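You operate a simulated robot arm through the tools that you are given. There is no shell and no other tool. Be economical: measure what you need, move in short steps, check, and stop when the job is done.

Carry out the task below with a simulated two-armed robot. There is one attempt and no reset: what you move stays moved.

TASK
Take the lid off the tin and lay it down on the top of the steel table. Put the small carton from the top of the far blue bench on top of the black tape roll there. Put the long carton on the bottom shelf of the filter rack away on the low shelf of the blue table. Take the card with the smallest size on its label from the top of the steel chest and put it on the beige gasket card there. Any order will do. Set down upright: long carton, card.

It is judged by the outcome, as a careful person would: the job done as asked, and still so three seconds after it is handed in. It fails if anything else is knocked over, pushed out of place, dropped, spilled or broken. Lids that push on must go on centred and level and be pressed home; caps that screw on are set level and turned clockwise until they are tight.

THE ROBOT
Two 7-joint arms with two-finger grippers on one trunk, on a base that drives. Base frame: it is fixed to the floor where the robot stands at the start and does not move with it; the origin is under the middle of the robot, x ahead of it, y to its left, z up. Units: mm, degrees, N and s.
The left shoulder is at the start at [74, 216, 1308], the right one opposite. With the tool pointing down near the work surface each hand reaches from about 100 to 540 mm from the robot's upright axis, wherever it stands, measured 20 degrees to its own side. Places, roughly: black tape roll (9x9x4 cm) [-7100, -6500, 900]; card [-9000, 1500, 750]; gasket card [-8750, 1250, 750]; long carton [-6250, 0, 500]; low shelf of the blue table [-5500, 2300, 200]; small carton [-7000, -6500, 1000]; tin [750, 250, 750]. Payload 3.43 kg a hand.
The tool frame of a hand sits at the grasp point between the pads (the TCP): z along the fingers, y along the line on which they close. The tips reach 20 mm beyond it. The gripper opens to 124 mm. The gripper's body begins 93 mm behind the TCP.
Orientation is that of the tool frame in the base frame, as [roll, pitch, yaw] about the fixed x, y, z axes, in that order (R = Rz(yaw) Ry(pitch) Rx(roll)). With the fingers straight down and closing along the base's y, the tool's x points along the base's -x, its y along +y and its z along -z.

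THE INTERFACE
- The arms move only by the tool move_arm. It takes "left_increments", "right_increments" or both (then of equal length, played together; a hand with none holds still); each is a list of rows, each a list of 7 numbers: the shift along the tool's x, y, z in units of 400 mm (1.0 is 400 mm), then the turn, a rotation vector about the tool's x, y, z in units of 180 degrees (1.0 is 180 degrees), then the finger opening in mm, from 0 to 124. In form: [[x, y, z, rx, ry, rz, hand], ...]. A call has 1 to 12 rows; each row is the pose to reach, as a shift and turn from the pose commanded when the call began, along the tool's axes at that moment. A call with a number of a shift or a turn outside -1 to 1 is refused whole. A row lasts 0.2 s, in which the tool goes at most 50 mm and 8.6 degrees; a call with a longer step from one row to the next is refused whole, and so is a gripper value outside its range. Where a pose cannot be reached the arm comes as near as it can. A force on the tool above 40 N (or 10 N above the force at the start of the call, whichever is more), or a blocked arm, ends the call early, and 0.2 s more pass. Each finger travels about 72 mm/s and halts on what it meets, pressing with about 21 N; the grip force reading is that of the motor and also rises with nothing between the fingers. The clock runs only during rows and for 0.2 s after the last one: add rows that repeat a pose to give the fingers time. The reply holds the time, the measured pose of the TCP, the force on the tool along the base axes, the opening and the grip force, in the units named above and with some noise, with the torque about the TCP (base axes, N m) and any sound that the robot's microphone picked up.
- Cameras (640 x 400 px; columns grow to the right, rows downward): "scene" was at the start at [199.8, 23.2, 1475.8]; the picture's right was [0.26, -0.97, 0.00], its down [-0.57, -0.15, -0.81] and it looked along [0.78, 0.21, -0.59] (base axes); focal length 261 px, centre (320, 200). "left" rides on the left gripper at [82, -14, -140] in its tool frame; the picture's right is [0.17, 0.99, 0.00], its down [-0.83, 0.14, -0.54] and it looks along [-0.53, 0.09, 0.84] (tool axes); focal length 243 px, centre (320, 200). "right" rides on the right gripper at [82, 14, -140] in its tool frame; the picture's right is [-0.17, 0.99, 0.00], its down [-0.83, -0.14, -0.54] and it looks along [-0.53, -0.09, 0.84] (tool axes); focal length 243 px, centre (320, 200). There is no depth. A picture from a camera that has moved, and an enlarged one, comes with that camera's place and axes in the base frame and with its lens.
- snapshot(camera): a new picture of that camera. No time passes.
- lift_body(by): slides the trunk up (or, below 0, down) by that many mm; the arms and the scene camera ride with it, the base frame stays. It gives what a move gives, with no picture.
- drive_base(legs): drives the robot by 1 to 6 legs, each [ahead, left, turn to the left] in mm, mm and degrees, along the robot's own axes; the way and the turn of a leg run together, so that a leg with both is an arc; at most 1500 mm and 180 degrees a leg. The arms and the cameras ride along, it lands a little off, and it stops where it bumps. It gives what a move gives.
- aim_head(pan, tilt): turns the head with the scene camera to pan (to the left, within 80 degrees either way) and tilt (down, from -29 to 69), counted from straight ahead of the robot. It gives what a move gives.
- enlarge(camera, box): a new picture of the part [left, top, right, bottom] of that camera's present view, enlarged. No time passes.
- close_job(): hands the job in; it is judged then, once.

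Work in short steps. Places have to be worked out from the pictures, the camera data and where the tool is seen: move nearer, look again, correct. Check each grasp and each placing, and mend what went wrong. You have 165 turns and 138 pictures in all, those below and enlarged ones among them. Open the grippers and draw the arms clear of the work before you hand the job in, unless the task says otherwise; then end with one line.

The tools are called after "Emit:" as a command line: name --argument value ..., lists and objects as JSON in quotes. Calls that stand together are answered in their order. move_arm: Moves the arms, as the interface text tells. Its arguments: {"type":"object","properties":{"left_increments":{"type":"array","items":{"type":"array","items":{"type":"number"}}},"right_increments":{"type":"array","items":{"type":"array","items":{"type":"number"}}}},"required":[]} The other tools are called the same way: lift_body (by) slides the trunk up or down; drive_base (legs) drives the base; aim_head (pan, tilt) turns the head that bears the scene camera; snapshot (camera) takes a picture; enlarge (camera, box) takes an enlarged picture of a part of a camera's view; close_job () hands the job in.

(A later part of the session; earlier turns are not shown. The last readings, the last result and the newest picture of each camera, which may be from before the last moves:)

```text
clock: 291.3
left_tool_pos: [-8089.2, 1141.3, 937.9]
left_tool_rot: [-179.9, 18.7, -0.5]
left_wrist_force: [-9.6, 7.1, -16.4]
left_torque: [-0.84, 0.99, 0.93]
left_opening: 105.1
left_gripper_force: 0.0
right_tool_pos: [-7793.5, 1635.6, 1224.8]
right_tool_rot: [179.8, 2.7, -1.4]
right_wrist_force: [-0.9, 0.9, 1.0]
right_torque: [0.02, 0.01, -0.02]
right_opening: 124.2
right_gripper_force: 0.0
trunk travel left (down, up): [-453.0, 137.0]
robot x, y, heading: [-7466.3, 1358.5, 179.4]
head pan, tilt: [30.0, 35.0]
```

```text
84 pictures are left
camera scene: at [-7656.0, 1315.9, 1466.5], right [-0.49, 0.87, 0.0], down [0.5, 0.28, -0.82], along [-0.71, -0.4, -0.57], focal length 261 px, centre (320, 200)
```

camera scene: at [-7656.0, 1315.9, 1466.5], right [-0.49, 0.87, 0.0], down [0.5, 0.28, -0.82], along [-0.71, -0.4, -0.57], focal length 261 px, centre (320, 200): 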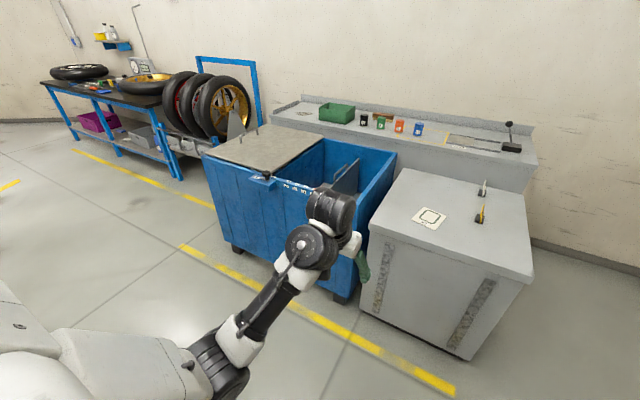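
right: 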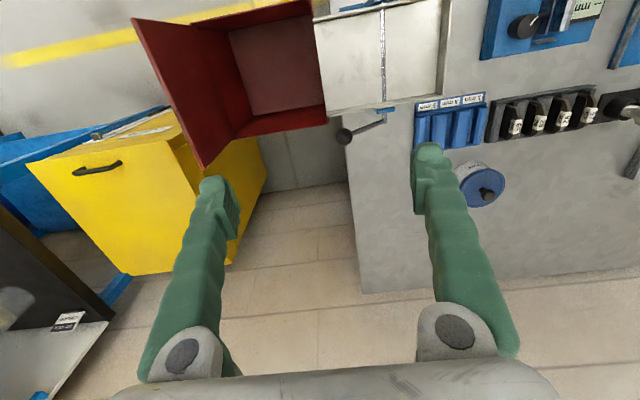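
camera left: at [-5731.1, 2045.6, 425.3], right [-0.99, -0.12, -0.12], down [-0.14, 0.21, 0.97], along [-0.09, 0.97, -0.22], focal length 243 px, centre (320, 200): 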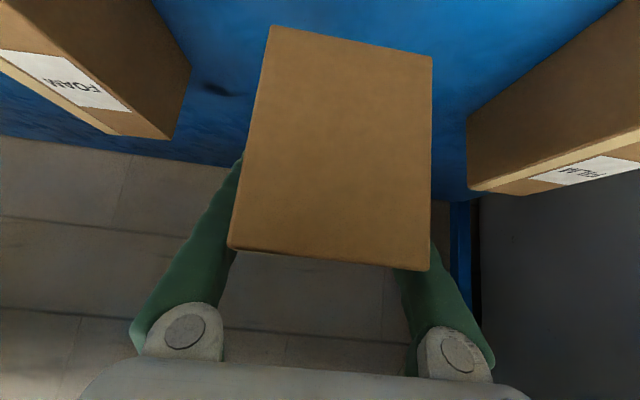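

A force showed up on the left hand; I'll check what it touches.

Emit:
enlarge --camera "scene" --box '[240, 150, 420, 310]'

Emit:
snapshot --camera "left"

```text
2.50 times, centred on (330, 230) of scene
camera zoom: at [-7656.0, 1315.9, 1466.5], right [-0.49, 0.87, 0.0], down [0.5, 0.28, -0.82], along [-0.71, -0.4, -0.57], focal length 652 px, centre (295, 125)
```

zoom: 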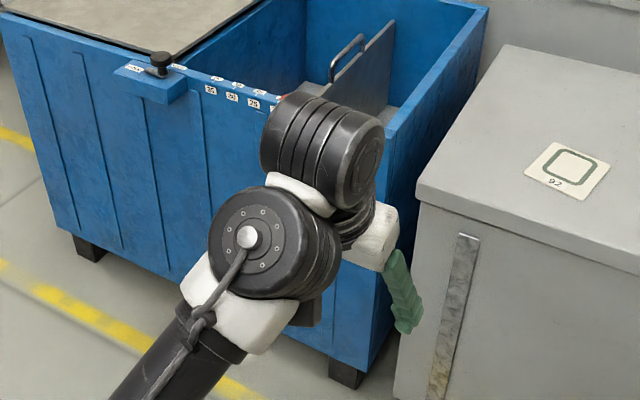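

```text
82 pictures are left
camera left: at [-7967.5, 1154.1, 1045.0], right [0.15, -0.99, -0.06], down [-0.62, -0.13, 0.78], along [-0.77, -0.08, -0.63], focal length 243 px, centre (320, 200)
```

left: 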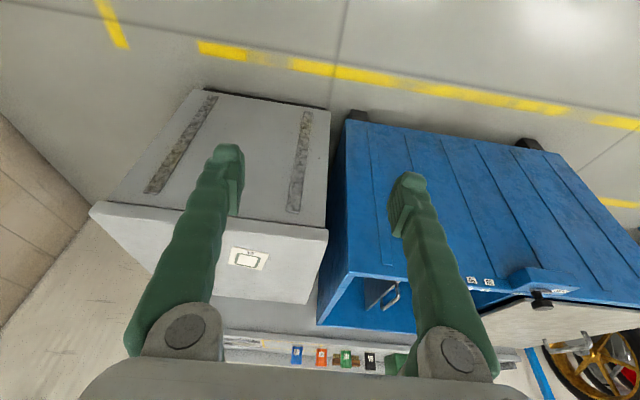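

The hand isn't touching anything external; it is the arm folded on itself. I'll move the hand forward and up to relieve it.

Emit:
move_arm --left_increments '[[-0.08, 0, -0.04, 0, 0, 0, 105], [-0.16, 0, -0.08, 0, 0.02, 0, 105], [-0.25, 0, -0.125, 0, 0.04, 0, 105], [-0.25, 0.05, -0.2, 0, 0.08, 0, 105], [-0.25, 0.1, -0.3, 0, 0.104, 0, 105]]'

```text
clock: 291.6
left_tool_pos: [-8097.1, 1143.5, 943.3]
left_tool_rot: [-179.8, 18.8, -0.4]
left_wrist_force: [-10.9, 4.8, -13.4]
left_torque: [-0.65, 0.46, 0.71]
left_opening: 104.8
left_gripper_force: 0.0
right_tool_pos: [-7793.3, 1636.7, 1224.3]
right_tool_rot: [179.7, 2.7, -1.4]
right_wrist_force: [-0.1, 0.0, -0.5]
right_torque: [-0.01, 0.03, 0.02]
right_opening: 124.0
right_gripper_force: 0.0
trunk travel left (down, up): [-453.0, 137.0]
robot x, y, heading: [-7468.2, 1354.2, 179.4]
head pan, tilt: [30.0, 35.0]
stopped in row 1 (left hand): the force on the tool passed its limit at 56 N (the readings are from after the stop); the commanded pose is now the measured one
```

I'll reverse along the path I came (forward-down with re-pitching) to get clear.

Emit:
move_arm --left_increments '[[0, 0, 0.01, 0, -0.03, 0, 105], [0, -0.01, 0.05, 0, -0.06, 0, 105], [0, -0.03, 0.12, 0, -0.09, 0, 105], [0, -0.05, 0.2, 0, -0.12, 0, 105]]'

```text
clock: 292.6
left_tool_pos: [-8121.8, 1162.8, 867.1]
left_tool_rot: [-179.6, 40.5, -0.3]
left_wrist_force: [-0.5, 0.3, -0.4]
left_torque: [0.02, -0.03, 0.02]
left_opening: 105.0
left_gripper_force: 0.0
right_tool_pos: [-7793.7, 1636.2, 1224.3]
right_tool_rot: [179.8, 2.8, -1.3]
right_wrist_force: [0.7, 0.1, 0.4]
right_torque: [-0.01, -0.02, 0.0]
right_opening: 124.2
right_gripper_force: 0.1
trunk travel left (down, up): [-453.0, 137.0]
robot x, y, heading: [-7462.9, 1356.8, 179.3]
head pan, tilt: [30.0, 35.0]
```

Free again. I'll raise the hand and move it outward at this pitch, keeping it extended.

Emit:
move_arm --left_increments '[[-0.056, 0.054, -0.065, 0, 0, 0, 105], [-0.112, 0.108, -0.13, 0, 0, 0, 105], [-0.168, 0.16, -0.195, 0, 0, 0, 105], [-0.224, 0.214, -0.26, 0, 0, 0, 105], [-0.28, 0.268, -0.325, 0, 0, 0, 105], [-0.336, 0.32, -0.39, 0, 0, 0, 105], [-0.39, 0.375, -0.456, 0, 0, 0, 105]]'

Emit:
move_arm --left_increments '[[0, 0, 0, 0, 0.045, 0, 105], [0, 0, 0, 0, 0.09, 0, 105], [0, 0, 0, 0, 0.135, 0, 105], [0, 0, 0, 0, 0.18, 0, 105], [0, 0, 0, 0, 0.225, 0, 105]]'

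```text
clock: 294.2
left_tool_pos: [-8126.7, 1015.6, 1108.9]
left_tool_rot: [-179.3, 41.4, 0.5]
left_wrist_force: [-28.2, -1.4, -13.0]
left_torque: [-0.13, 0.22, 0.27]
left_opening: 105.2
left_gripper_force: 0.0
right_tool_pos: [-7792.9, 1636.9, 1225.8]
right_tool_rot: [179.8, 2.6, -1.5]
right_wrist_force: [0.0, -0.5, -0.5]
right_torque: [0.03, -0.06, 0.01]
right_opening: 123.9
right_gripper_force: 0.0
trunk travel left (down, up): [-453.0, 137.0]
robot x, y, heading: [-7464.9, 1355.0, 179.3]
head pan, tilt: [30.0, 35.0]
stopped in row 7 (left hand): the force on the tool passed its limit at 119 N (the readings are from after the stop); the commanded pose is now the measured one
```

```text
clock: 294.5
left_tool_pos: [-8129.6, 1016.0, 1108.6]
left_tool_rot: [-179.4, 41.4, 0.3]
left_wrist_force: [-21.9, 1.1, -11.5]
left_torque: [-0.13, 0.26, 0.4]
left_opening: 105.0
left_gripper_force: 0.0
left hand out of reach, approached as far as the arm can: row 1
right_tool_pos: [-7792.9, 1636.0, 1224.6]
right_tool_rot: [179.7, 2.7, -1.3]
right_wrist_force: [-0.2, -0.1, -0.2]
right_torque: [0.03, 0.05, -0.02]
right_opening: 124.0
right_gripper_force: 0.1
trunk travel left (down, up): [-453.0, 137.0]
robot x, y, heading: [-7464.9, 1357.2, 179.6]
head pan, tilt: [30.0, 35.0]
stopped in row 1 (left hand): the force on the tool passed its limit at 106 N (the readings are from after the stop); the commanded pose is now the measured one
```

Self-contact again. I'll look at the arm's configuration.

Emit:
aim_head --pan 30 --tilt 20

Emit:
snapshot --camera "scene"

```text
clock: 295.3
left_tool_pos: [-8128.6, 1015.1, 1109.6]
left_tool_rot: [-179.5, 41.4, 0.4]
left_wrist_force: [-33.1, 0.0, -20.1]
left_torque: [-0.31, 1.26, 0.54]
left_opening: 105.1
left_gripper_force: 0.0
right_tool_pos: [-7791.9, 1635.6, 1224.6]
right_tool_rot: [179.8, 2.7, -1.5]
right_wrist_force: [-0.6, -0.3, -0.4]
right_torque: [-0.02, 0.0, 0.0]
right_opening: 123.6
right_gripper_force: 0.0
trunk travel left (down, up): [-453.0, 137.0]
robot x, y, heading: [-7465.4, 1359.8, 179.3]
head pan, tilt: [30.0, 20.0]
```

```text
81 pictures are left
camera scene: at [-7660.3, 1313.3, 1490.3], right [-0.49, 0.87, 0.0], down [0.3, 0.17, -0.94], along [-0.82, -0.46, -0.34], focal length 261 px, centre (320, 200)
```

scene: 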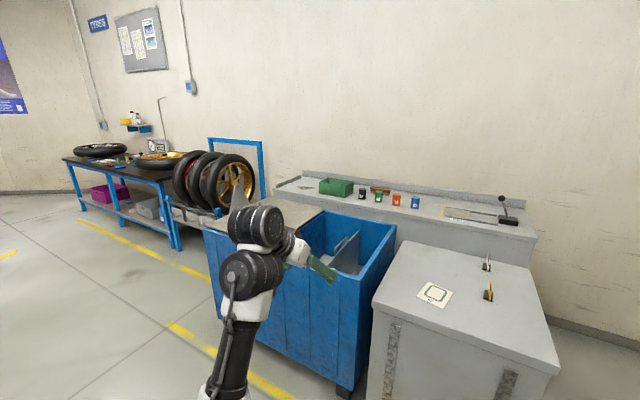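

The elbow hangs low and the wrist is over-bent. I'll stretch the arm forward, clear of the tub below, to unfold it, then re-pitch.

Emit:
move_arm --left_increments '[[-0.065, 0, 0.09, 0, 0, 0, 105], [-0.13, 0, 0.18, 0, 0, 0, 105], [-0.2, 0, 0.27, 0, 0, 0, 105], [-0.27, 0, 0.37, 0, 0, 0, 105]]'

Emit:
move_arm --left_increments '[[0, 0, 0, 0, 0.045, 0, 105], [0, 0, 0, 0, 0.09, 0, 105], [0, 0, 0, 0, 0.135, 0, 105], [0, 0, 0, 0, 0.18, 0, 105], [0, 0, 0, 0, 0.225, 0, 105]]'

Emit:
snapshot --camera "scene"

```text
clock: 296.3
left_tool_pos: [-8310.2, 1016.3, 1067.0]
left_tool_rot: [-179.5, 41.2, 0.3]
left_wrist_force: [-1.1, 0.4, 0.4]
left_torque: [0.01, 0.01, -0.07]
left_opening: 105.1
left_gripper_force: 0.0
right_tool_pos: [-7793.5, 1637.0, 1223.2]
right_tool_rot: [179.8, 2.6, -1.4]
right_wrist_force: [0.8, -0.9, 0.2]
right_torque: [-0.04, -0.04, 0.02]
right_opening: 124.2
right_gripper_force: 0.0
trunk travel left (down, up): [-453.0, 137.0]
robot x, y, heading: [-7464.7, 1358.8, 179.4]
head pan, tilt: [30.0, 20.0]
```

```text
clock: 297.5
left_tool_pos: [-8270.3, 998.3, 1074.3]
left_tool_rot: [-179.6, 1.4, 0.0]
left_wrist_force: [0.3, -0.1, 1.1]
left_torque: [0.03, 0.05, 0.01]
left_opening: 104.7
left_gripper_force: 0.0
left hand out of reach, approached as far as the arm can: row 5
right_tool_pos: [-7791.3, 1636.0, 1225.0]
right_tool_rot: [180.0, 2.6, -1.3]
right_wrist_force: [0.3, -0.3, 1.0]
right_torque: [0.01, -0.02, -0.01]
right_opening: 124.1
right_gripper_force: 0.1
trunk travel left (down, up): [-453.0, 137.0]
robot x, y, heading: [-7464.1, 1357.2, 179.4]
head pan, tilt: [30.0, 20.0]
```

```text
80 pictures are left
camera scene: at [-7660.4, 1311.9, 1490.1], right [-0.49, 0.87, 0.0], down [0.3, 0.17, -0.94], along [-0.82, -0.46, -0.34], focal length 261 px, centre (320, 200)
```

scene: 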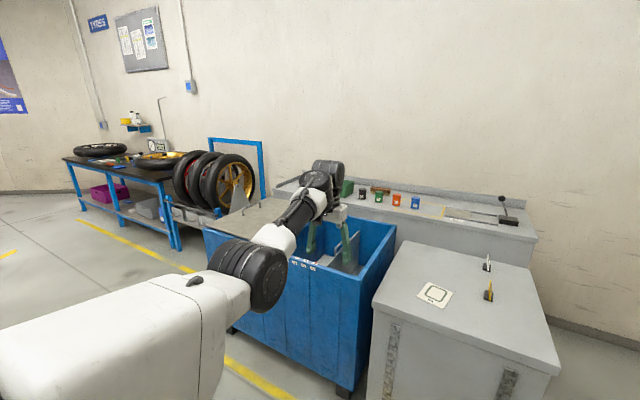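

Tool-down and unfolded now. I'll retract to the start-like pose, then move the base right to read the card faces.

Emit:
move_arm --left_increments '[[0.1, 0, -0.03, 0, 0, 0, 105], [0.2, 0, -0.06, 0, 0, 0, 105], [0.3, 0, -0.09, 0, 0, 0, 105], [0.4, 0.02, -0.12, 0, 0, 0, 105], [0.48, 0.04, -0.13, 0, 0, 0, 105]]'

Emit:
drive_base --legs '[[0, -550, 0], [350, 0, 0]]'

Emit:
aim_head --pan 35 --tilt 35

Emit:
snapshot --camera "scene"

```text
clock: 297.8
left_tool_pos: [-8261.5, 997.7, 1079.1]
left_tool_rot: [180.0, 2.5, 0.1]
left_wrist_force: [-24.3, -0.5, -49.4]
left_torque: [-0.4, 0.6, 0.19]
left_opening: 104.8
left_gripper_force: 0.0
left hand out of reach, approached as far as the arm can: row 1
right_tool_pos: [-7792.1, 1637.5, 1224.8]
right_tool_rot: [179.8, 2.7, -1.3]
right_wrist_force: [0.4, 0.7, -0.2]
right_torque: [-0.01, 0.02, -0.03]
right_opening: 123.8
right_gripper_force: 0.0
trunk travel left (down, up): [-453.0, 137.0]
robot x, y, heading: [-7464.2, 1355.9, 179.3]
head pan, tilt: [30.0, 20.0]
stopped in row 1 (left hand): the force on the tool passed its limit at 160 N (the readings are from after the stop); the commanded pose is now the measured one
```

```text
clock: 298.6
left_tool_pos: [-8262.8, 997.7, 1078.1]
left_tool_rot: [-179.8, 2.5, 0.0]
left_wrist_force: [-7.5, 0.4, -15.6]
left_torque: [-0.16, 0.35, 0.09]
left_opening: 105.0
left_gripper_force: 0.1
right_tool_pos: [-7792.4, 1636.9, 1225.4]
right_tool_rot: [179.8, 2.8, -1.3]
right_wrist_force: [-0.5, 0.1, -0.2]
right_torque: [0.04, 0.0, -0.01]
right_opening: 123.8
right_gripper_force: 0.0
trunk travel left (down, up): [-453.0, 137.0]
robot x, y, heading: [-7460.8, 1359.2, 179.6]
head pan, tilt: [30.0, 20.0]
stopped in leg 1: the force on the tool passed its limit at 68 N (the readings are from after the stop); the commanded pose is now the measured one
```

```text
clock: 299.3
left_tool_pos: [-8262.2, 998.3, 1078.6]
left_tool_rot: [-179.8, 2.5, 0.1]
left_wrist_force: [-8.2, -0.9, -23.0]
left_torque: [-0.2, 0.84, 0.09]
left_opening: 104.9
left_gripper_force: 0.0
right_tool_pos: [-7792.4, 1638.1, 1224.0]
right_tool_rot: [179.7, 2.7, -1.3]
right_wrist_force: [-0.6, 0.5, 0.3]
right_torque: [-0.01, 0.0, 0.01]
right_opening: 124.0
right_gripper_force: 0.1
trunk travel left (down, up): [-453.0, 137.0]
robot x, y, heading: [-7463.6, 1357.7, 179.5]
head pan, tilt: [35.0, 35.0]
```

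```text
79 pictures are left
camera scene: at [-7651.9, 1309.8, 1466.5], right [-0.57, 0.82, 0.0], down [0.47, 0.32, -0.82], along [-0.68, -0.46, -0.57], focal length 261 px, centre (320, 200)
```

scene: 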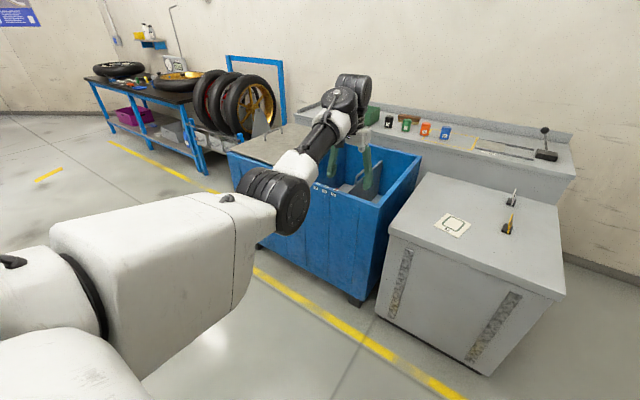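

The elbow-low posture clashes with tool-down close in, but 41° forward pitch was fine. I'll return the left hand there and use the healthy right arm for the card.

Emit:
move_arm --left_increments '[[-0.05, 0, 0.02, 0, -0.04, 0, 105], [-0.08, 0, 0.02, 0, -0.085, 0, 105], [-0.1, 0, 0.02, 0, -0.13, 0, 105], [-0.1, 0, 0.02, 0, -0.175, 0, 105], [-0.1, 0, 0.02, 0, -0.215, 0, 105]]'

Emit:
drive_base --legs '[[0, -600, 0]]'

Emit:
aim_head --pan 35 --tilt 35

Emit:
snapshot --camera "scene"

```text
clock: 300.5
left_tool_pos: [-8303.3, 998.2, 1073.1]
left_tool_rot: [-179.8, 41.3, 0.1]
left_wrist_force: [0.5, 0.0, -0.2]
left_torque: [0.01, 0.02, 0.0]
left_opening: 105.1
left_gripper_force: 0.1
right_tool_pos: [-7792.3, 1637.0, 1223.4]
right_tool_rot: [179.8, 2.6, -1.3]
right_wrist_force: [0.8, -0.4, 0.2]
right_torque: [0.01, 0.0, -0.01]
right_opening: 123.9
right_gripper_force: 0.1
trunk travel left (down, up): [-453.0, 137.0]
robot x, y, heading: [-7463.8, 1358.4, 179.4]
head pan, tilt: [35.0, 35.0]
```

```text
clock: 308.9
left_tool_pos: [-8297.2, 1593.0, 1073.3]
left_tool_rot: [-179.8, 41.3, 0.2]
left_wrist_force: [1.1, 0.0, 0.9]
left_torque: [0.03, 0.0, 0.0]
left_opening: 104.9
left_gripper_force: 0.1
right_tool_pos: [-7787.3, 2233.2, 1224.6]
right_tool_rot: [179.8, 2.7, -1.3]
right_wrist_force: [-0.4, -0.2, -0.6]
right_torque: [0.01, 0.02, 0.0]
right_opening: 124.1
right_gripper_force: 0.1
trunk travel left (down, up): [-453.0, 137.0]
robot x, y, heading: [-7460.2, 1951.6, 179.2]
head pan, tilt: [35.0, 35.0]
```

```text
clock: 309.5
left_tool_pos: [-8296.3, 1592.9, 1071.0]
left_tool_rot: [-179.8, 41.3, 0.2]
left_wrist_force: [0.1, 0.8, 0.4]
left_torque: [0.02, 0.0, -0.02]
left_opening: 105.1
left_gripper_force: 0.2
right_tool_pos: [-7788.1, 2232.9, 1224.5]
right_tool_rot: [179.9, 2.7, -1.3]
right_wrist_force: [-0.3, -0.4, -0.5]
right_torque: [-0.01, 0.01, 0.03]
right_opening: 124.0
right_gripper_force: 0.0
trunk travel left (down, up): [-453.0, 137.0]
robot x, y, heading: [-7456.8, 1954.8, 179.5]
head pan, tilt: [35.0, 35.0]
```

```text
78 pictures are left
camera scene: at [-7646.1, 1905.2, 1466.5], right [-0.57, 0.82, 0.0], down [0.47, 0.32, -0.82], along [-0.68, -0.46, -0.57], focal length 261 px, centre (320, 200)
```

scene: 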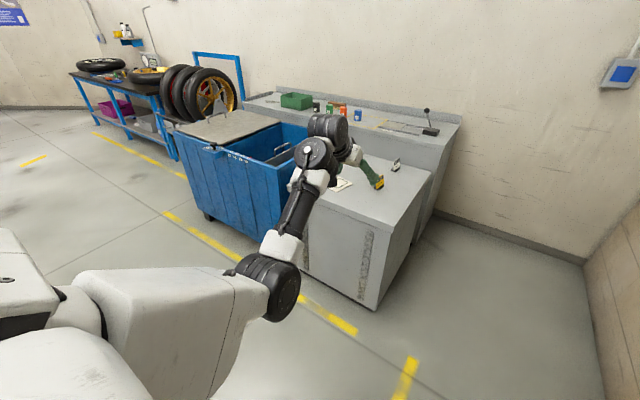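

Emit:
enlarge --camera "scene" --box '[340, 140, 440, 200]'

```text
6.40 times, centred on (390, 170) of scene
camera zoom: at [-7646.1, 1905.2, 1466.5], right [-0.57, 0.82, 0.0], down [0.47, 0.32, -0.82], along [-0.68, -0.46, -0.57], focal length 1668 px, centre (-128, 392)
```

zoom: 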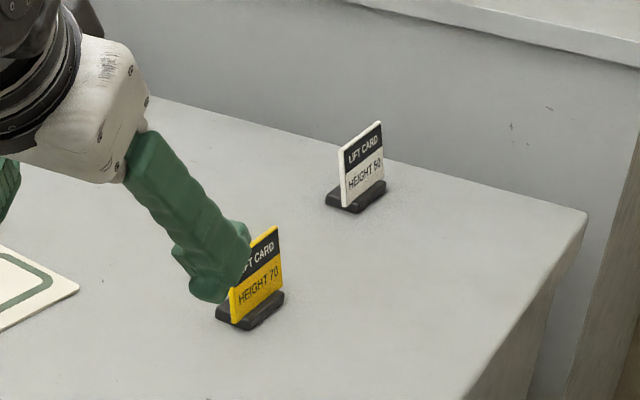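

Zooming in to read the white card's size with certainty.

Emit:
enlarge --camera "scene" --box '[388, 156, 404, 176]'

```text
16.00 times, centred on (396, 166) of scene
camera zoom: at [-7646.1, 1905.2, 1466.5], right [-0.57, 0.82, 0.0], down [0.47, 0.32, -0.82], along [-0.68, -0.46, -0.57], focal length 4171 px, centre (-896, 744)
```

zoom: 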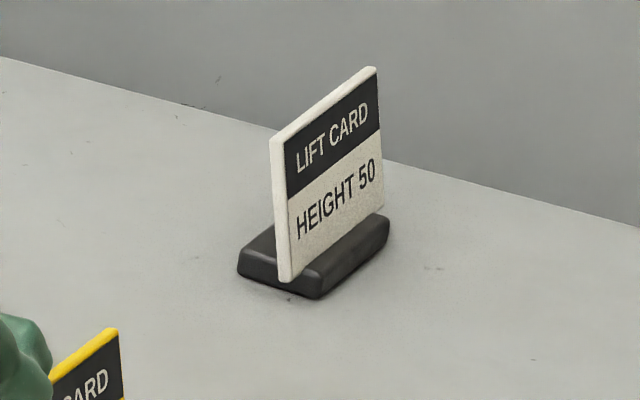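

The white card (HEIGHT 50) is the smallest, at about [-9080, 1492]. The left arm at 45° pitch suits it; I'll bring the hand to a working pose, then drive closer.

Emit:
move_arm --left_increments '[[0.078, -0.075, 0.026, 0, -0.0034, 0, 60], [0.157, -0.149, 0.052, 0, -0.0068, 0, 50], [0.235, -0.224, 0.078, 0, -0.0103, 0, 50], [0.313, -0.298, 0.104, 0, -0.0137, 0, 50], [0.392, -0.373, 0.13, 0, -0.0171, 0, 50], [0.47, -0.4475, 0.156, 0, -0.0206, 0, 50]]'

Emit:
drive_base --legs '[[0, 285, 0.5], [600, 0, 0]]'

Emit:
aim_head --pan 0 --tilt 45

Emit:
snapshot --camera "scene"

Emit:
snapshot --camera "left"

```text
clock: 310.9
left_tool_pos: [-8198.2, 1773.2, 902.8]
left_tool_rot: [-179.7, 45.0, 0.4]
left_wrist_force: [-0.7, 0.6, -0.5]
left_torque: [-0.01, 0.01, 0.01]
left_opening: 49.8
left_gripper_force: 0.1
right_tool_pos: [-7786.7, 2232.2, 1224.8]
right_tool_rot: [179.8, 2.8, -1.4]
right_wrist_force: [0.5, -0.4, 0.0]
right_torque: [-0.01, -0.03, -0.01]
right_opening: 124.2
right_gripper_force: 0.0
trunk travel left (down, up): [-453.0, 137.0]
robot x, y, heading: [-7461.2, 1950.7, 179.7]
head pan, tilt: [35.0, 35.0]
```

```text
clock: 319.0
left_tool_pos: [-8802.3, 1485.1, 902.4]
left_tool_rot: [-179.8, 44.9, 0.8]
left_wrist_force: [-0.1, 0.3, -0.2]
left_torque: [0.01, 0.05, 0.04]
left_opening: 50.0
left_gripper_force: 0.0
right_tool_pos: [-8394.6, 1947.5, 1223.7]
right_tool_rot: [179.8, 2.7, -0.7]
right_wrist_force: [-0.7, -0.3, 0.0]
right_torque: [0.0, 0.04, -0.02]
right_opening: 123.9
right_gripper_force: 0.1
trunk travel left (down, up): [-453.0, 137.0]
robot x, y, heading: [-8065.2, 1669.7, -179.9]
head pan, tilt: [35.0, 35.0]
```

```text
clock: 320.0
left_tool_pos: [-8801.9, 1485.7, 901.8]
left_tool_rot: [-179.9, 45.0, 0.7]
left_wrist_force: [0.1, 0.1, 0.2]
left_torque: [0.01, 0.01, 0.01]
left_opening: 49.9
left_gripper_force: 0.0
right_tool_pos: [-8394.6, 1946.0, 1225.0]
right_tool_rot: [179.8, 2.7, -0.6]
right_wrist_force: [0.6, 0.5, -0.4]
right_torque: [0.02, -0.04, 0.01]
right_opening: 123.8
right_gripper_force: 0.0
trunk travel left (down, up): [-453.0, 137.0]
robot x, y, heading: [-8062.7, 1673.7, -179.8]
head pan, tilt: [0.0, 45.0]
```

```text
75 pictures are left
camera scene: at [-8260.6, 1671.9, 1451.7], right [0.0, 1.0, 0.0], down [0.71, 0.0, -0.71], along [-0.71, 0.0, -0.71], focal length 261 px, centre (320, 200)
```

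scene: 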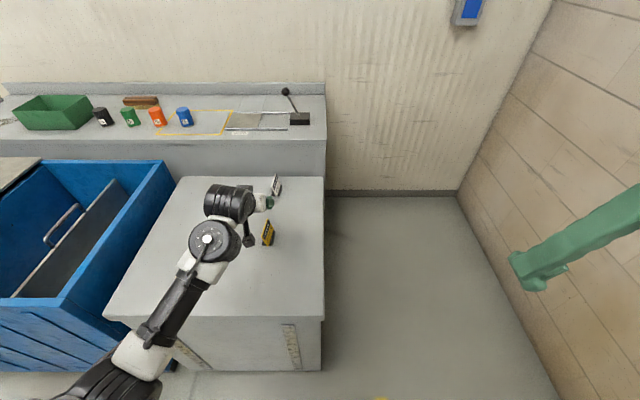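

```text
74 pictures are left
camera left: at [-8646.0, 1500.2, 943.5], right [0.13, -0.98, -0.12], down [-0.21, -0.14, 0.97], along [-0.97, -0.1, -0.22], focal length 243 px, centre (320, 200)
```

left: 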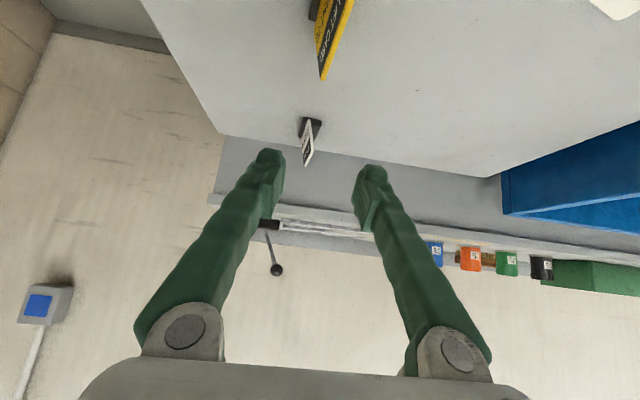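

Emit:
enlarge --camera "scene" --box '[230, 165, 310, 255]'

Emit:
enlarge --camera "left" --box '[250, 90, 390, 190]'

```text
4.44 times, centred on (270, 210) of scene
camera zoom: at [-8260.6, 1671.9, 1451.7], right [0.0, 1.0, 0.0], down [0.71, 0.0, -0.71], along [-0.71, 0.0, -0.71], focal length 1158 px, centre (542, 156)
```

zoom: 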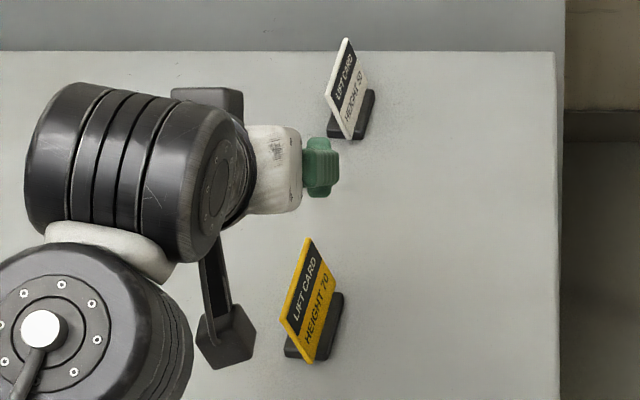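

```text
4.00 times, centred on (320, 140) of left
camera zoom: at [-8646.0, 1500.2, 943.5], right [0.13, -0.98, -0.12], down [-0.21, -0.14, 0.97], along [-0.97, -0.1, -0.22], focal length 970 px, centre (320, 440)
```

zoom: 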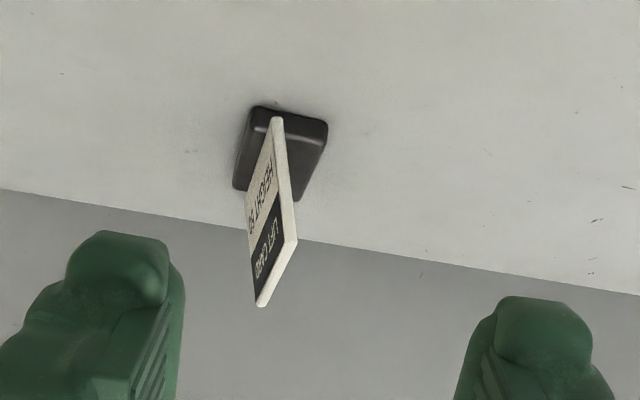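

Triangulated: the white card spans x −9003…−9074 at y≈1490, top z≈785. It leans ~14° toward −y with ~6.5° yaw. I'll match that with a small yaw and roll and go to a pre-grasp.

Emit:
move_arm --left_increments '[[-0.058, -0.006, 0.088, 0.0278, 0, -0.0089, 45], [-0.115, -0.012, 0.177, 0.0555, 0, -0.0178, 45], [-0.173, -0.0175, 0.265, 0.0833, 0, -0.0267, 45], [-0.173, -0.0175, 0.265, 0.0833, 0, -0.0267, 45]]'

Emit:
enlarge --camera "left" --box '[220, 60, 420, 200]'

Emit:
enlarge --camera "scene" --box '[230, 150, 310, 220]'

```text
clock: 321.0
left_tool_pos: [-8924.5, 1490.0, 878.9]
left_tool_rot: [-159.9, 44.1, 7.5]
left_wrist_force: [0.5, 0.3, 0.2]
left_torque: [0.02, -0.03, 0.03]
left_opening: 44.9
left_gripper_force: 0.0
right_tool_pos: [-8394.2, 1947.2, 1224.0]
right_tool_rot: [179.8, 2.7, -0.7]
right_wrist_force: [-0.5, -0.4, -0.3]
right_torque: [-0.01, 0.01, -0.01]
right_opening: 123.9
right_gripper_force: 0.0
trunk travel left (down, up): [-453.0, 137.0]
robot x, y, heading: [-8065.2, 1669.3, -180.3]
head pan, tilt: [0.0, 45.0]
```

```text
2.86 times, centred on (320, 130) of left
camera zoom: at [-8768.2, 1475.9, 918.1], right [0.01, -0.93, -0.36], down [-0.23, -0.35, 0.91], along [-0.97, 0.08, -0.22], focal length 693 px, centre (320, 400)
```

zoom: 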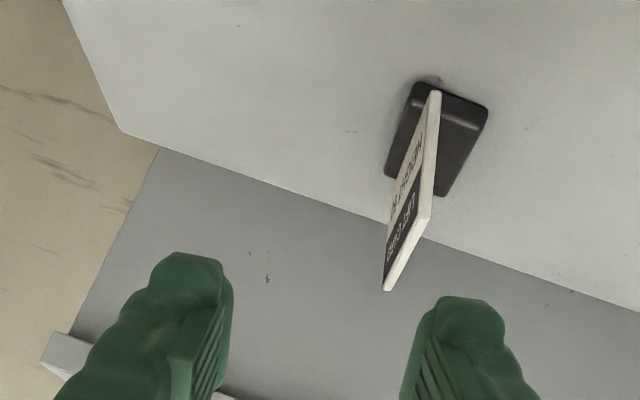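

```text
5.71 times, centred on (270, 185) of scene
camera zoom: at [-8260.0, 1672.4, 1451.8], right [0.0, 1.0, 0.0], down [0.71, 0.0, -0.71], along [-0.71, 0.0, -0.71], focal length 1490 px, centre (606, 286)
```

zoom: 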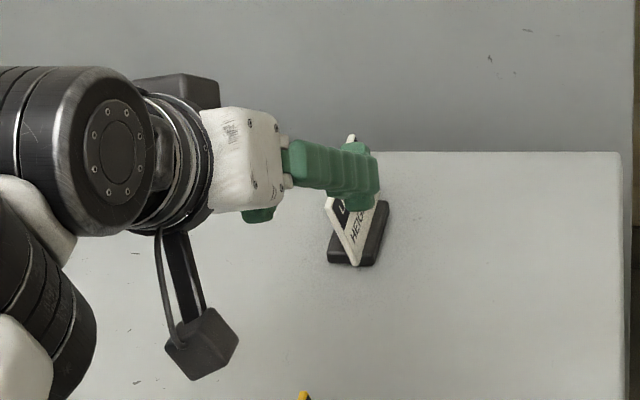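

The finger plane now matches the card. I'll shift 38 mm laterally, advance partway and look.

Emit:
move_arm --left_increments '[[0, 0.047, 0.02, 0, 0, 0, 45], [0, 0.0945, 0.06, 0, 0, 0, 45], [0, 0.0945, 0.15, 0, 0, 0, 45], [0, 0.0945, 0.24, 0, 0, 0, 45], [0, 0.0945, 0.24, 0, 0, 0, 45]]'

Emit:
enlarge --camera "left" --box '[220, 60, 420, 200]'

```text
clock: 322.2
left_tool_pos: [-8977.9, 1475.0, 812.2]
left_tool_rot: [-160.1, 44.1, 7.4]
left_wrist_force: [-0.5, -0.9, 0.0]
left_torque: [0.03, 0.03, -0.03]
left_opening: 44.9
left_gripper_force: 0.0
left hand out of reach, approached as far as the arm can: row 4, 5
right_tool_pos: [-8396.0, 1946.7, 1224.6]
right_tool_rot: [179.8, 2.8, -0.8]
right_wrist_force: [-0.4, -0.5, 1.1]
right_torque: [0.02, 0.0, 0.02]
right_opening: 123.9
right_gripper_force: 0.0
trunk travel left (down, up): [-453.0, 137.0]
robot x, y, heading: [-8064.3, 1672.4, -179.6]
head pan, tilt: [0.0, 45.0]
```

```text
2.86 times, centred on (320, 130) of left
camera zoom: at [-8822.1, 1460.9, 852.7], right [0.01, -0.93, -0.36], down [-0.23, -0.35, 0.91], along [-0.97, 0.08, -0.22], focal length 693 px, centre (320, 400)
```

zoom: 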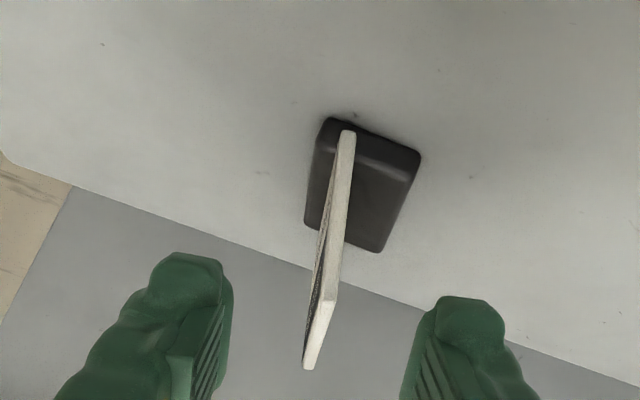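

Aligned but at the reach limit. I'll drive the base ahead 65 mm and continue.

Emit:
drive_base --legs '[[65, 0, 0]]'

Emit:
enlarge --camera "left" --box '[220, 60, 420, 200]'

```text
clock: 323.3
left_tool_pos: [-9041.4, 1477.3, 813.3]
left_tool_rot: [-160.1, 44.1, 7.3]
left_wrist_force: [0.0, -1.0, 0.1]
left_torque: [0.02, -0.05, -0.05]
left_opening: 44.9
left_gripper_force: 0.0
right_tool_pos: [-8457.6, 1947.7, 1223.9]
right_tool_rot: [179.8, 2.8, -0.9]
right_wrist_force: [-1.4, -0.6, 0.9]
right_torque: [0.02, 0.04, -0.02]
right_opening: 123.8
right_gripper_force: 0.0
trunk travel left (down, up): [-453.0, 137.0]
robot x, y, heading: [-8131.5, 1668.6, 180.2]
head pan, tilt: [0.0, 45.0]
```

```text
2.86 times, centred on (320, 130) of left
camera zoom: at [-8885.3, 1462.4, 853.4], right [0.01, -0.93, -0.36], down [-0.23, -0.35, 0.91], along [-0.97, 0.08, -0.22], focal length 693 px, centre (320, 400)
```

zoom: 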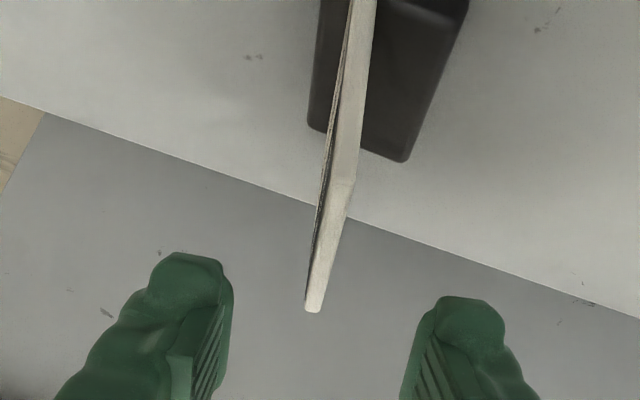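

Lower onto the card's middle, [-9038, 1493, 766], and close.

Emit:
move_arm --left_increments '[[0.045, -0.005, 0.042, 0, 0, 0, 45], [0.09, -0.01, 0.084, 0, 0, 0, 45], [0.09, -0.01, 0.084, 0, 0, 0, 30], [0.09, -0.01, 0.084, 0, 0, 0, 15], [0.09, -0.01, 0.084, 0, 0, 0, 0], [0.09, -0.01, 0.084, 0, 0, 0, 0], [0.09, -0.01, 0.084, 0, 0, 0, 0]]'

Emit:
snapshot --camera "left"

Emit:
enlarge --camera "scene" --box '[230, 130, 330, 220]'

```text
clock: 324.9
left_tool_pos: [-9022.8, 1491.7, 774.5]
left_tool_rot: [-160.1, 44.0, 7.3]
left_wrist_force: [0.0, -0.2, -0.3]
left_torque: [0.02, -0.01, 0.0]
left_opening: 6.1
left_gripper_force: 21.7
left hand out of reach, approached as far as the arm can: row 1, 2, 3, 4, 5, 6, 7
right_tool_pos: [-8458.4, 1947.9, 1225.0]
right_tool_rot: [179.8, 2.7, -0.8]
right_wrist_force: [0.8, 0.5, -0.3]
right_torque: [-0.01, 0.02, 0.01]
right_opening: 124.0
right_gripper_force: 0.1
trunk travel left (down, up): [-453.0, 137.0]
robot x, y, heading: [-8127.0, 1671.4, 180.1]
head pan, tilt: [0.0, 45.0]
```

```text
67 pictures are left
camera left: at [-8866.7, 1476.2, 816.1], right [0.01, -0.93, -0.36], down [-0.24, -0.35, 0.91], along [-0.97, 0.08, -0.22], focal length 243 px, centre (320, 200)
```

left: 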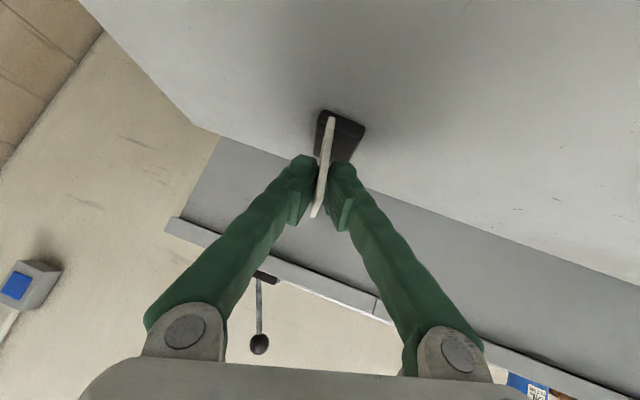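

```text
4.44 times, centred on (280, 175) of scene
camera zoom: at [-8324.3, 1672.3, 1451.6], right [0.0, 1.0, 0.0], down [0.71, 0.0, -0.71], along [-0.71, 0.0, -0.71], focal length 1158 px, centre (498, 311)
```

zoom: 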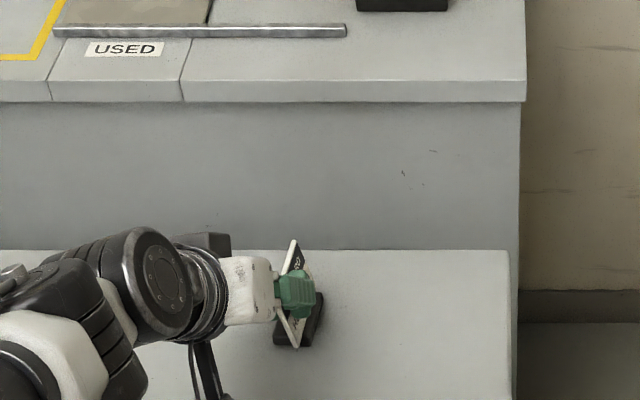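

Grip on the card holds (6 mm, 21 N). I'll lift 60 mm straight up and check.

Emit:
move_arm --left_increments '[[-0.035, -0.012, -0.034, 0, 0, 0, 0], [-0.07, -0.025, -0.067, 0, 0, 0, 0], [-0.104, -0.037, -0.101, 0, 0, 0, 0]]'

Emit:
enlarge --camera "left" --box '[220, 60, 420, 220]'

Emit:
snapshot --camera "scene"

```text
clock: 325.7
left_tool_pos: [-9021.8, 1492.2, 835.8]
left_tool_rot: [-160.1, 44.0, 7.4]
left_wrist_force: [0.3, 0.8, -0.4]
left_torque: [0.0, -0.02, 0.0]
left_opening: 5.8
left_gripper_force: 21.2
right_tool_pos: [-8459.3, 1946.9, 1225.1]
right_tool_rot: [179.8, 2.7, -0.7]
right_wrist_force: [-0.2, 0.1, -0.3]
right_torque: [0.02, 0.01, -0.01]
right_opening: 124.0
right_gripper_force: 0.1
trunk travel left (down, up): [-453.0, 137.0]
robot x, y, heading: [-8126.0, 1670.8, 180.1]
head pan, tilt: [0.0, 45.0]
```

```text
2.50 times, centred on (320, 140) of left
camera zoom: at [-8865.6, 1477.4, 876.9], right [0.01, -0.93, -0.36], down [-0.24, -0.35, 0.91], along [-0.97, 0.08, -0.22], focal length 606 px, centre (320, 350)
```

zoom: 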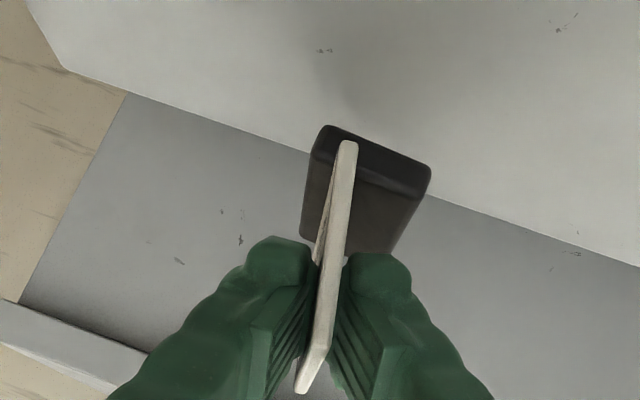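

```text
64 pictures are left
camera scene: at [-8324.1, 1672.3, 1451.7], right [0.0, 1.0, 0.0], down [0.71, 0.0, -0.71], along [-0.71, 0.0, -0.71], focal length 261 px, centre (320, 200)
```

scene: 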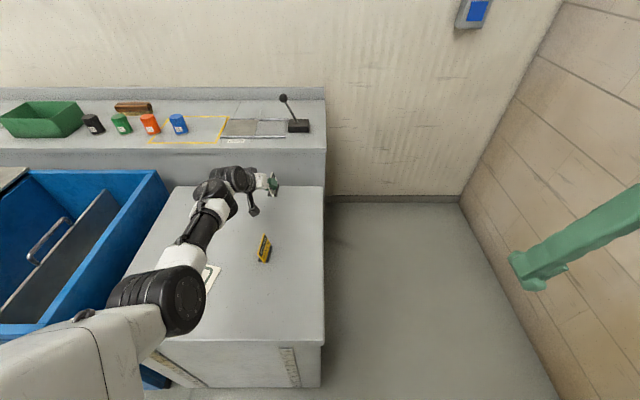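

Card lifted cleanly. To avoid the yellow card, I'll raise a bit, strafe left first and then back up towards the gasket card.

Emit:
move_arm --left_increments '[[-0.035, -0.012, -0.034, 0, 0, 0, 0], [-0.07, -0.025, -0.067, 0, 0, 0, 0]]'

Emit:
drive_base --legs '[[0, 195, 0], [-327, 0, 0]]'

Emit:
snapshot --camera "scene"

Emit:
snapshot --camera "left"

```text
clock: 326.3
left_tool_pos: [-9021.9, 1491.4, 875.0]
left_tool_rot: [-160.1, 44.0, 7.2]
left_wrist_force: [0.2, 0.5, -0.6]
left_torque: [0.01, 0.0, -0.01]
left_opening: 6.0
left_gripper_force: 21.0
right_tool_pos: [-8458.1, 1948.2, 1224.8]
right_tool_rot: [179.9, 2.7, -0.8]
right_wrist_force: [-1.1, -0.6, 0.0]
right_torque: [0.02, 0.02, 0.03]
right_opening: 124.1
right_gripper_force: 0.1
trunk travel left (down, up): [-453.0, 137.0]
robot x, y, heading: [-8129.4, 1669.5, 179.8]
head pan, tilt: [0.0, 45.0]
```

```text
clock: 331.7
left_tool_pos: [-8694.5, 1297.0, 874.8]
left_tool_rot: [-160.1, 44.1, 7.2]
left_wrist_force: [1.2, -0.7, -0.6]
left_torque: [0.0, -0.01, -0.02]
left_opening: 6.0
left_gripper_force: 21.0
right_tool_pos: [-8129.4, 1752.7, 1224.3]
right_tool_rot: [179.9, 2.7, -0.8]
right_wrist_force: [0.0, -1.1, -1.3]
right_torque: [-0.02, 0.0, -0.03]
right_opening: 124.0
right_gripper_force: 0.1
trunk travel left (down, up): [-453.0, 137.0]
robot x, y, heading: [-7800.3, 1474.6, 180.0]
head pan, tilt: [0.0, 45.0]
```

```text
63 pictures are left
camera scene: at [-7996.0, 1476.2, 1451.5], right [0.0, 1.0, 0.0], down [0.71, 0.0, -0.71], along [-0.71, 0.0, -0.71], focal length 261 px, centre (320, 200)
```

scene: 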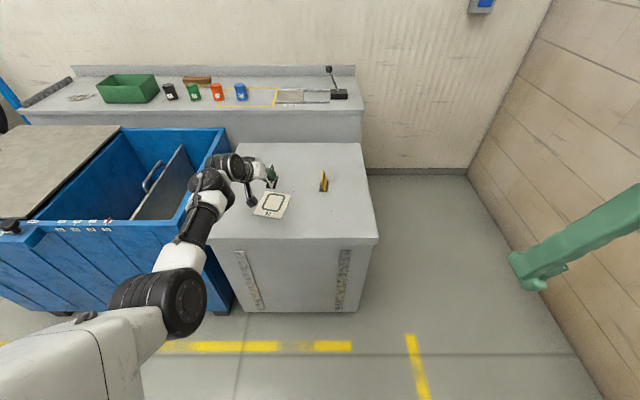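

```text
62 pictures are left
camera left: at [-8539.0, 1282.2, 915.7], right [0.0, -0.93, -0.36], down [-0.24, -0.35, 0.91], along [-0.97, 0.08, -0.22], focal length 243 px, centre (320, 200)
```

left: 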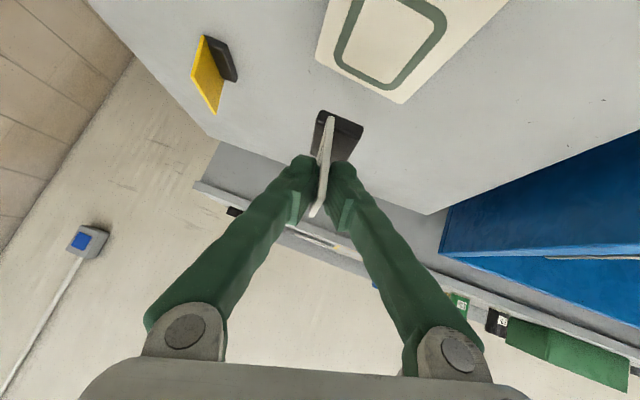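

The gasket card centre is ≈[-8713, 1294]. I'll lower to ~10 mm above it with an 8 mm y correction and check.

Emit:
move_arm --left_increments '[[0.05, 0.025, 0.048, 0, 0, 0, 0], [0.1, 0.049, 0.095, 0, 0, 0, 0], [0.151, 0.0735, 0.143, 0, 0, 0, 0]]'

Emit:
enlarge --camera "scene" --box '[230, 150, 330, 230]'

Emit:
snapshot --camera "left"

```text
clock: 332.5
left_tool_pos: [-8693.2, 1290.5, 787.4]
left_tool_rot: [-160.1, 44.1, 7.2]
left_wrist_force: [0.0, -1.1, -1.2]
left_torque: [-0.02, -0.07, -0.03]
left_opening: 6.0
left_gripper_force: 20.7
right_tool_pos: [-8129.2, 1751.3, 1224.0]
right_tool_rot: [179.8, 2.7, -0.9]
right_wrist_force: [0.1, 0.3, 0.2]
right_torque: [0.01, -0.01, 0.02]
right_opening: 123.9
right_gripper_force: 0.1
trunk travel left (down, up): [-453.0, 137.0]
robot x, y, heading: [-7796.6, 1478.0, 179.7]
head pan, tilt: [0.0, 45.0]
```

```text
5.00 times, centred on (280, 190) of scene
camera zoom: at [-7995.6, 1476.1, 1451.6], right [0.0, 1.0, 0.0], down [0.71, 0.0, -0.71], along [-0.71, 0.0, -0.71], focal length 1303 px, centre (520, 250)
```

zoom: 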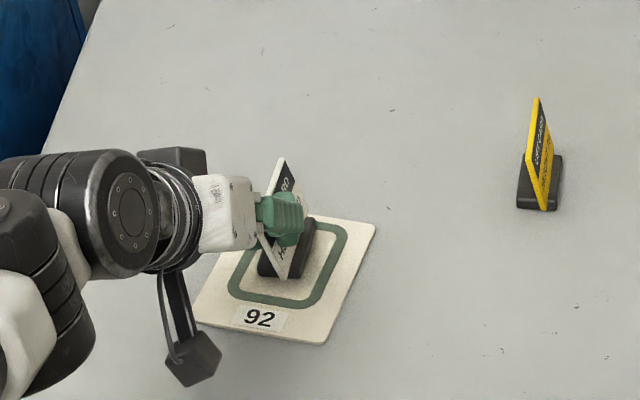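

```text
60 pictures are left
camera left: at [-8537.9, 1274.7, 828.1], right [0.0, -0.93, -0.36], down [-0.23, -0.35, 0.91], along [-0.97, 0.08, -0.22], focal length 243 px, centre (320, 200)
```

left: 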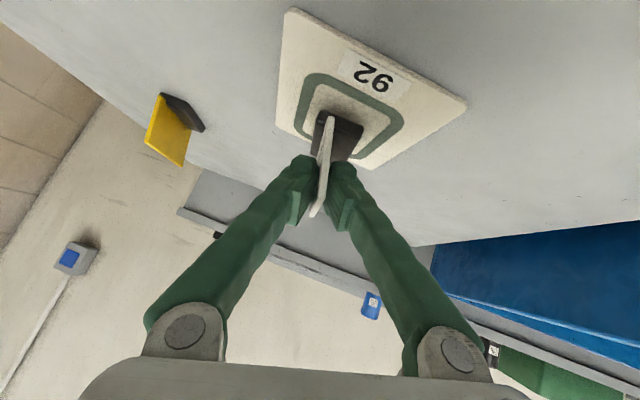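

The base is over the gasket, ~15 mm too far back. I'll shift +15 mm in x and lower gently to contact.

Emit:
move_arm --left_increments '[[0.027, -0.004, -0.026, 0, 0, 0, 0], [0.037, -0.001, -0.016, 0, 0, 0, 0], [0.0425, 0.001, -0.011, 0, 0, 0, 0], [0.046, 0.0025, -0.0075, 0, 0, 0, 0], [0.049, 0.004, -0.004, 0, 0, 0, 0]]'

Emit:
enlarge --camera "scene" --box '[230, 150, 330, 230]'

```text
clock: 333.7
left_tool_pos: [-8679.6, 1290.4, 777.4]
left_tool_rot: [-160.1, 44.3, 7.3]
left_wrist_force: [1.7, -0.4, 13.5]
left_torque: [0.09, -0.15, -0.03]
left_opening: 5.7
left_gripper_force: 20.7
right_tool_pos: [-8127.4, 1752.5, 1224.7]
right_tool_rot: [179.7, 2.9, -0.9]
right_wrist_force: [-0.6, -0.2, 0.9]
right_torque: [0.03, 0.0, 0.0]
right_opening: 123.8
right_gripper_force: 0.1
trunk travel left (down, up): [-453.0, 137.0]
robot x, y, heading: [-7797.9, 1474.9, 179.7]
head pan, tilt: [0.0, 45.0]
```

```text
5.00 times, centred on (280, 190) of scene
camera zoom: at [-7993.4, 1476.7, 1452.1], right [0.0, 1.0, 0.0], down [0.71, 0.0, -0.71], along [-0.71, 0.0, -0.71], focal length 1303 px, centre (520, 250)
```

zoom: 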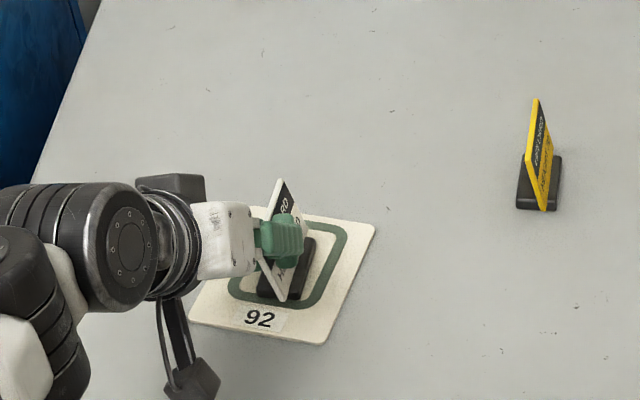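

Contact at z=777 as expected, centred on the gasket card. I'll open and retreat along the tool axis.

Emit:
move_arm --left_increments '[[-0.002, 0, -0.002, 0, 0, 0, 6], [-0.002, 0, -0.002, 0, 0, 0, 20], [-0.002, 0, -0.002, 0, 0, 0, 40], [-0.002, 0, -0.002, 0, 0, 0, 40], [-0.002, 0, -0.1, 0, 0, 0, 40], [-0.002, 0, -0.2, 0, 0, 0, 40], [-0.002, 0, -0.3, 0, 0, 0, 40], [-0.03, 0, -0.4, 0, 0, 0, 40]]'

Emit:
enlarge --camera "scene" --box '[230, 150, 330, 230]'

```text
clock: 335.5
left_tool_pos: [-8576.1, 1245.2, 889.7]
left_tool_rot: [-160.0, 43.9, 7.2]
left_wrist_force: [0.1, -0.3, -0.1]
left_torque: [0.0, -0.01, -0.02]
left_opening: 39.9
left_gripper_force: 0.1
right_tool_pos: [-8128.1, 1753.4, 1224.9]
right_tool_rot: [179.9, 2.8, -0.9]
right_wrist_force: [0.2, -0.5, 0.3]
right_torque: [0.0, 0.0, -0.01]
right_opening: 123.9
right_gripper_force: 0.0
trunk travel left (down, up): [-453.0, 137.0]
robot x, y, heading: [-7801.6, 1475.1, 179.7]
head pan, tilt: [0.0, 45.0]
```

```text
5.00 times, centred on (280, 190) of scene
camera zoom: at [-7994.3, 1476.4, 1451.8], right [0.0, 1.0, 0.0], down [0.71, 0.0, -0.71], along [-0.71, 0.0, -0.71], focal length 1303 px, centre (520, 250)
```

zoom: 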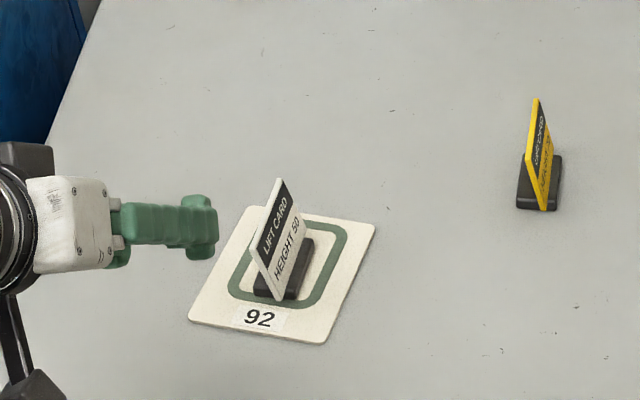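

The HEIGHT 50 card stands on the gasket card. Now for the far blue bench at about [-7000, -6500]: I'll back off, turn to face −y and look.

Emit:
drive_base --legs '[[-500, 0, 0], [0, 0, 90]]'

Emit:
aim_head --pan 0 --tilt 10

Emit:
snapshot --camera "scene"

```text
clock: 344.3
left_tool_pos: [-7065.6, 698.6, 889.4]
left_tool_rot: [-160.1, 44.1, 97.5]
left_wrist_force: [-0.3, -0.3, 0.9]
left_torque: [-0.03, 0.0, 0.02]
left_opening: 40.0
left_gripper_force: 0.1
right_tool_pos: [-7573.5, 1143.5, 1223.3]
right_tool_rot: [179.8, 2.7, 89.4]
right_wrist_force: [0.0, 0.3, 0.0]
right_torque: [0.0, 0.01, 0.03]
right_opening: 123.9
right_gripper_force: 0.2
trunk travel left (down, up): [-453.0, 137.0]
robot x, y, heading: [-7297.9, 1476.0, -89.6]
head pan, tilt: [0.0, 45.0]
```

```text
clock: 345.3
left_tool_pos: [-7065.6, 697.3, 889.3]
left_tool_rot: [-160.1, 44.0, 97.5]
left_wrist_force: [-0.4, 1.0, 0.8]
left_torque: [0.03, -0.01, 0.0]
left_opening: 39.9
left_gripper_force: 0.2
right_tool_pos: [-7574.9, 1143.0, 1224.3]
right_tool_rot: [179.8, 2.8, 89.4]
right_wrist_force: [-0.9, -0.4, 0.3]
right_torque: [0.01, -0.01, -0.01]
right_opening: 124.0
right_gripper_force: 0.1
trunk travel left (down, up): [-453.0, 137.0]
robot x, y, heading: [-7294.4, 1475.5, -89.9]
head pan, tilt: [0.0, 10.0]
```

```text
57 pictures are left
camera scene: at [-7296.1, 1265.2, 1506.5], right [-1.0, 0.0, 0.0], down [0.0, 0.17, -0.98], along [0.0, -0.98, -0.17], focal length 261 px, centre (320, 200)
```

scene: 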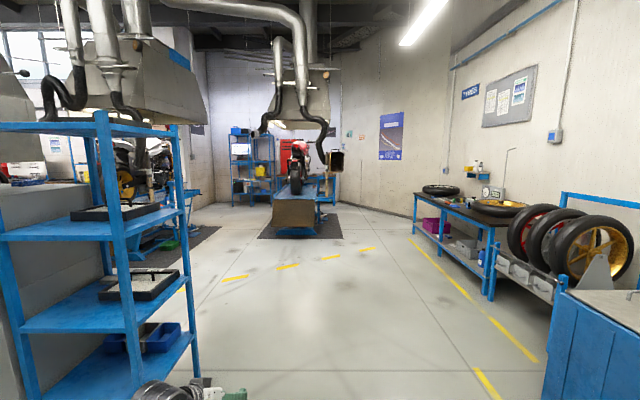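

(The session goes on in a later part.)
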